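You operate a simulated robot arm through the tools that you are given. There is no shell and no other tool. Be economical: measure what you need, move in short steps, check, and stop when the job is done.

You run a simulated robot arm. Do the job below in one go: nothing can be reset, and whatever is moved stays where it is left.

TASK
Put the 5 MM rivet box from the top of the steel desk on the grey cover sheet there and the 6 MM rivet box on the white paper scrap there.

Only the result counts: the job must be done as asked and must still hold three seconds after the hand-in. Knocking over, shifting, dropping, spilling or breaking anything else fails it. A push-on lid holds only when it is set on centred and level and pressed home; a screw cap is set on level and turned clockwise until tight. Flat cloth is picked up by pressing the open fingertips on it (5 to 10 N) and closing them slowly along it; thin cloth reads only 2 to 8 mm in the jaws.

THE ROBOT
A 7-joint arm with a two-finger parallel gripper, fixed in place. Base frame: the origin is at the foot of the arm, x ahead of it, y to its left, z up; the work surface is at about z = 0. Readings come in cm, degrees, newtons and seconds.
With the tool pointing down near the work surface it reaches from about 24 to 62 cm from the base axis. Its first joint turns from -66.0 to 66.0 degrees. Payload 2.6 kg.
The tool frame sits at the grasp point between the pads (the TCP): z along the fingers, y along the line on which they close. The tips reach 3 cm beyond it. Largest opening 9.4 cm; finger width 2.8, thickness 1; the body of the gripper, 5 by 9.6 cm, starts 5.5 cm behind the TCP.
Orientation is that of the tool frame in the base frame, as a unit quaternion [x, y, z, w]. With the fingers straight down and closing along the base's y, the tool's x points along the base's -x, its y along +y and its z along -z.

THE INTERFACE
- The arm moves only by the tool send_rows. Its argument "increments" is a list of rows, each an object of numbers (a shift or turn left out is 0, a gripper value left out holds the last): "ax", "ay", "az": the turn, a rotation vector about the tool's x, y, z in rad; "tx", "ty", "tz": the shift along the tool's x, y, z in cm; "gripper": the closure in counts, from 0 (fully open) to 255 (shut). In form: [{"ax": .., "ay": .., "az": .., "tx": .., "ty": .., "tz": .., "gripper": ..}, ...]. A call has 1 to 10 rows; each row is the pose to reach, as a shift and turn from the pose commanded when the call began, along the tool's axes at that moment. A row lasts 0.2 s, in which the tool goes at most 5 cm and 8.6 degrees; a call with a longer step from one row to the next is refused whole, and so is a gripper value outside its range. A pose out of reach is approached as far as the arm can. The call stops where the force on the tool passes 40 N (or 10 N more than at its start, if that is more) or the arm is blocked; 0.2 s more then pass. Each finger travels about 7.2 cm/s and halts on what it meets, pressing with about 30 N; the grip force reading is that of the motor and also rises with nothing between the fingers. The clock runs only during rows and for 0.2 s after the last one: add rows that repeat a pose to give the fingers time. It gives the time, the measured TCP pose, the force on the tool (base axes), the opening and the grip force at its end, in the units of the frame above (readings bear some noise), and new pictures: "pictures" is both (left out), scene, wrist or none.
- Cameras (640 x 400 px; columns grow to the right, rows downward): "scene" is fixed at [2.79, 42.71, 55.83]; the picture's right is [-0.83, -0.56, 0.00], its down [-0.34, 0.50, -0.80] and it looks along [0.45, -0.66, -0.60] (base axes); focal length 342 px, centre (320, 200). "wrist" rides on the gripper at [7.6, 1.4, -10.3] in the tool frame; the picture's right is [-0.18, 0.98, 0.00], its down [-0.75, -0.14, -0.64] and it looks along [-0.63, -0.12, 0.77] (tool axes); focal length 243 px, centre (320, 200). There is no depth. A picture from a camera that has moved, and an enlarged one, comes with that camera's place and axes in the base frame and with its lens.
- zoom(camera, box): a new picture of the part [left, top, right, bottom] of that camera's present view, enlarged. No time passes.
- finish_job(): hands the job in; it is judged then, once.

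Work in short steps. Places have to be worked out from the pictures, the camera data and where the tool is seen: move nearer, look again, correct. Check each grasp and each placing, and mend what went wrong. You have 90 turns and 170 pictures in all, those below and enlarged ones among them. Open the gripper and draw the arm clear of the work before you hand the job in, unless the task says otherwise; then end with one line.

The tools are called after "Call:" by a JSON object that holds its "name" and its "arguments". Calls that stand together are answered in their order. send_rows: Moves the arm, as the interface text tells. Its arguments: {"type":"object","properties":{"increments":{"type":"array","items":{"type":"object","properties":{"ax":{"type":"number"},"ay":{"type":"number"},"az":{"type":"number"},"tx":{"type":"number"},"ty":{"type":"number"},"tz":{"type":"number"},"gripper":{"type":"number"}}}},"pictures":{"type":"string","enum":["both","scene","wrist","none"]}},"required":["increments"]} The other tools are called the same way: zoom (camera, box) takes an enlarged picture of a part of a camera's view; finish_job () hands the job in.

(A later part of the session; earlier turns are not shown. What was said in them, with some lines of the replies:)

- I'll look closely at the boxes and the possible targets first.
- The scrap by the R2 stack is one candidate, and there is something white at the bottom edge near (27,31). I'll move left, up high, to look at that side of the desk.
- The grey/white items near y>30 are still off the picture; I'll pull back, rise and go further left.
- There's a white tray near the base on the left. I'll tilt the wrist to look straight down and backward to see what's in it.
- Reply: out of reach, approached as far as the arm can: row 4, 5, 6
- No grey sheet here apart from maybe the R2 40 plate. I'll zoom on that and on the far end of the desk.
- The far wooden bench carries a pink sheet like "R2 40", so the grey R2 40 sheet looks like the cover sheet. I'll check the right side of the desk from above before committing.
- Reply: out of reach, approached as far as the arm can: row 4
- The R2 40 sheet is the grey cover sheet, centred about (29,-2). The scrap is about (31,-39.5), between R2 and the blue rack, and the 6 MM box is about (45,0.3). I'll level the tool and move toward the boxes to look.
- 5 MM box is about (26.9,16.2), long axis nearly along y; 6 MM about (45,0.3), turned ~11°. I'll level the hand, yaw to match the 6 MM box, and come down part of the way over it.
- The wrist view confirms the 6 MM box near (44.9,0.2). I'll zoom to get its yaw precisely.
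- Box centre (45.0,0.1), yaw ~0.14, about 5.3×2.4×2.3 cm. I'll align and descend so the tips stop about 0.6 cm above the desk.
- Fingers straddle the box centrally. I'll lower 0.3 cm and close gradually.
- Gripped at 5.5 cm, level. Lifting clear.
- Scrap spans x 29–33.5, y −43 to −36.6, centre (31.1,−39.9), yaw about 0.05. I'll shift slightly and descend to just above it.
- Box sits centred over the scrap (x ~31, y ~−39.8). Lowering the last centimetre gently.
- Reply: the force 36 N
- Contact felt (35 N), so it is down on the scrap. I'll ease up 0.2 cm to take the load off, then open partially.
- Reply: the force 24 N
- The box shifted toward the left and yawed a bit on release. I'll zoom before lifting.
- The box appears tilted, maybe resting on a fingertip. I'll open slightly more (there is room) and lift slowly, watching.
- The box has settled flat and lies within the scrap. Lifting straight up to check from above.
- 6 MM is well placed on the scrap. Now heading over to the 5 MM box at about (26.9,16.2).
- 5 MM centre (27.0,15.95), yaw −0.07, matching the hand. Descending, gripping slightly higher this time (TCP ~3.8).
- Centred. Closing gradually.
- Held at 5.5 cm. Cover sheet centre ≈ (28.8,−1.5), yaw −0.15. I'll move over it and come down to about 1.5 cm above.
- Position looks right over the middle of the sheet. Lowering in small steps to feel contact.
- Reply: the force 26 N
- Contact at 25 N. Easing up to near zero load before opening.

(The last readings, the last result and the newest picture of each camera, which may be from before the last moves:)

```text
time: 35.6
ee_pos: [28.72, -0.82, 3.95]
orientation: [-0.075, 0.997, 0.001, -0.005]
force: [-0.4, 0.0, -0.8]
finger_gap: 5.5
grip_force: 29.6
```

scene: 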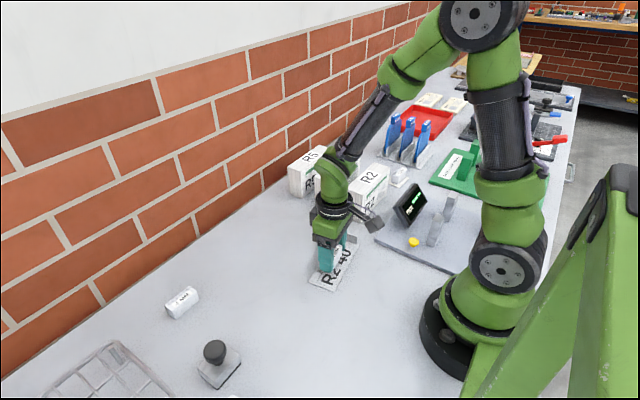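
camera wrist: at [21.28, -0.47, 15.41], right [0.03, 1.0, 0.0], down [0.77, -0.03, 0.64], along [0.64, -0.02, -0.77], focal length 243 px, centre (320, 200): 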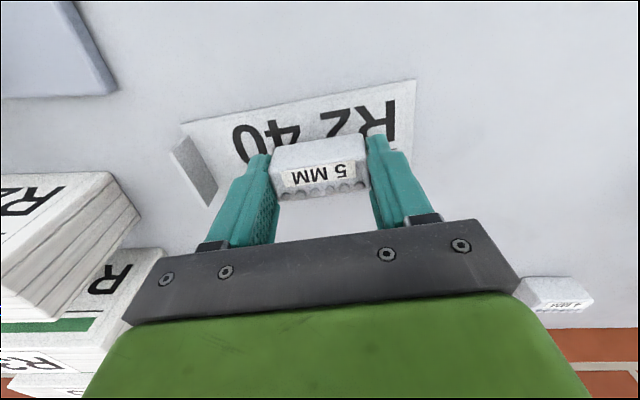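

Load is off. Opening slowly and symmetrically.

Call:
{"name": "send_rows", "arguments": {"increments": [{"gripper": 104}, {"gripper": 95}, {"gripper": 80}, {"gripper": 60}, {"gripper": 40}, {"gripper": 40}], "pictures": "wrist"}}

Call:
{"name": "zoom", "arguments": {"camera": "wrist", "box": [160, 60, 440, 235]}}

```text
time: 37.0
ee_pos: [28.89, -0.89, 3.98]
orientation: [-0.076, 0.997, 0.001, -0.003]
force: [0.0, 0.3, 0.0]
finger_gap: 7.89
grip_force: 0.0
camera wrist: at [21.18, -0.62, 14.23], right [0.03, 1.0, 0.0], down [0.77, -0.03, 0.64], along [0.64, -0.02, -0.77], focal length 243 px, centre (320, 200)
```

wrist: 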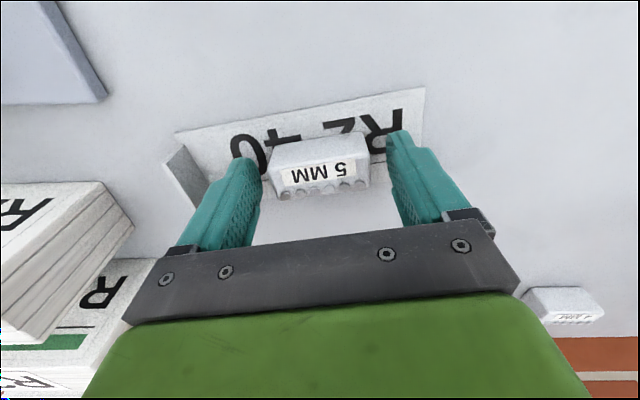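

```text
2.29 times, centred on (300, 148) of wrist
camera zoom: at [21.18, -0.62, 14.23], right [0.03, 1.0, 0.0], down [0.77, -0.03, 0.64], along [0.64, -0.02, -0.77], focal length 555 px, centre (366, 320)
```

zoom: 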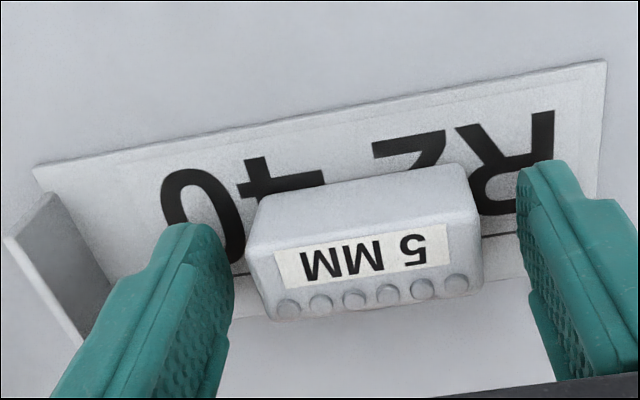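

Released cleanly and level. Lifting to verify from above.

Call:
{"name": "send_rows", "arguments": {"increments": [{"tz": -1}, {"tz": -4}, {"tz": -8}, {"tz": -12}, {"tz": -16}], "pictures": "wrist"}}

Call:
{"name": "zoom", "arguments": {"camera": "wrist", "box": [200, 20, 420, 150]}}

Call:
{"name": "zoom", "arguments": {"camera": "scene", "box": [280, 150, 440, 310]}}

```text
time: 38.2
ee_pos: [29.03, -0.96, 20.07]
orientation: [-0.076, 0.997, 0.001, -0.003]
force: [0.0, -0.1, 0.0]
finger_gap: 7.89
grip_force: 0.0
camera wrist: at [21.34, -0.69, 30.4], right [0.03, 1.0, 0.0], down [0.77, -0.03, 0.64], along [0.64, -0.02, -0.77], focal length 243 px, centre (320, 200)
```

wrist: 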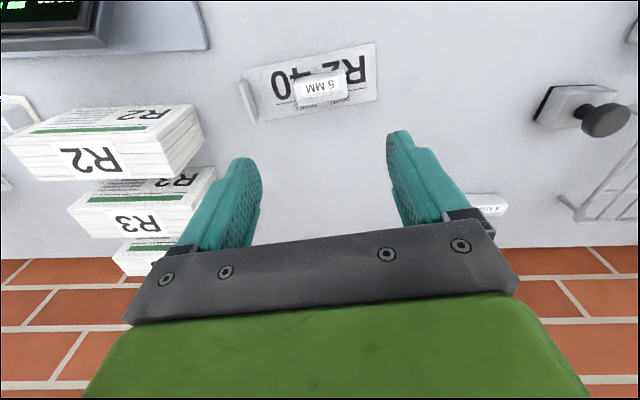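

```text
2.91 times, centred on (310, 85) of wrist
camera zoom: at [21.34, -0.69, 30.4], right [0.03, 1.0, 0.0], down [0.77, -0.03, 0.64], along [0.64, -0.02, -0.77], focal length 706 px, centre (349, 534)
```

zoom: 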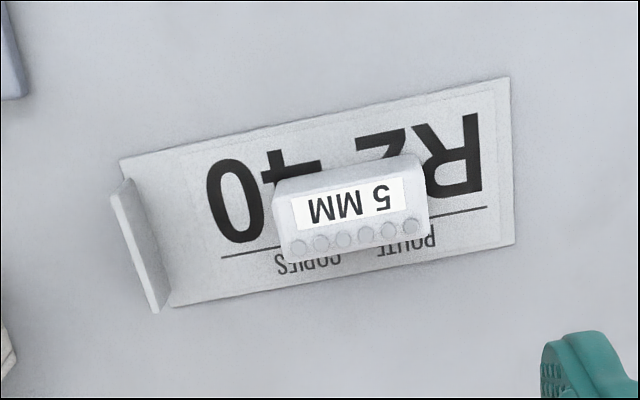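

```text
2.50 times, centred on (360, 230) of scene
camera zoom: at [2.79, 42.71, 55.83], right [-0.83, -0.56, 0.0], down [-0.34, 0.5, -0.8], along [0.45, -0.66, -0.6], focal length 855 px, centre (220, 125)
```

zoom: 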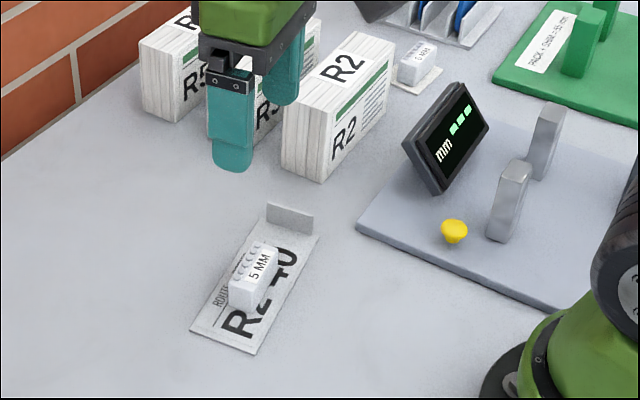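

Both boxes are flat on their targets, everything else is unmoved, and the arm is raised clear with the gripper open. Handing in.

Call:
{"name": "finish_job", "arguments": {}}

```text
The job is handed in.
```

The 5 MM rivet box is on the grey cover sheet (I took the sheet printed "R2 40" to be it), and the 6 MM box is on the white paper scrap beside the R2 stack. Both sit flat, and nothing else was disturbed.
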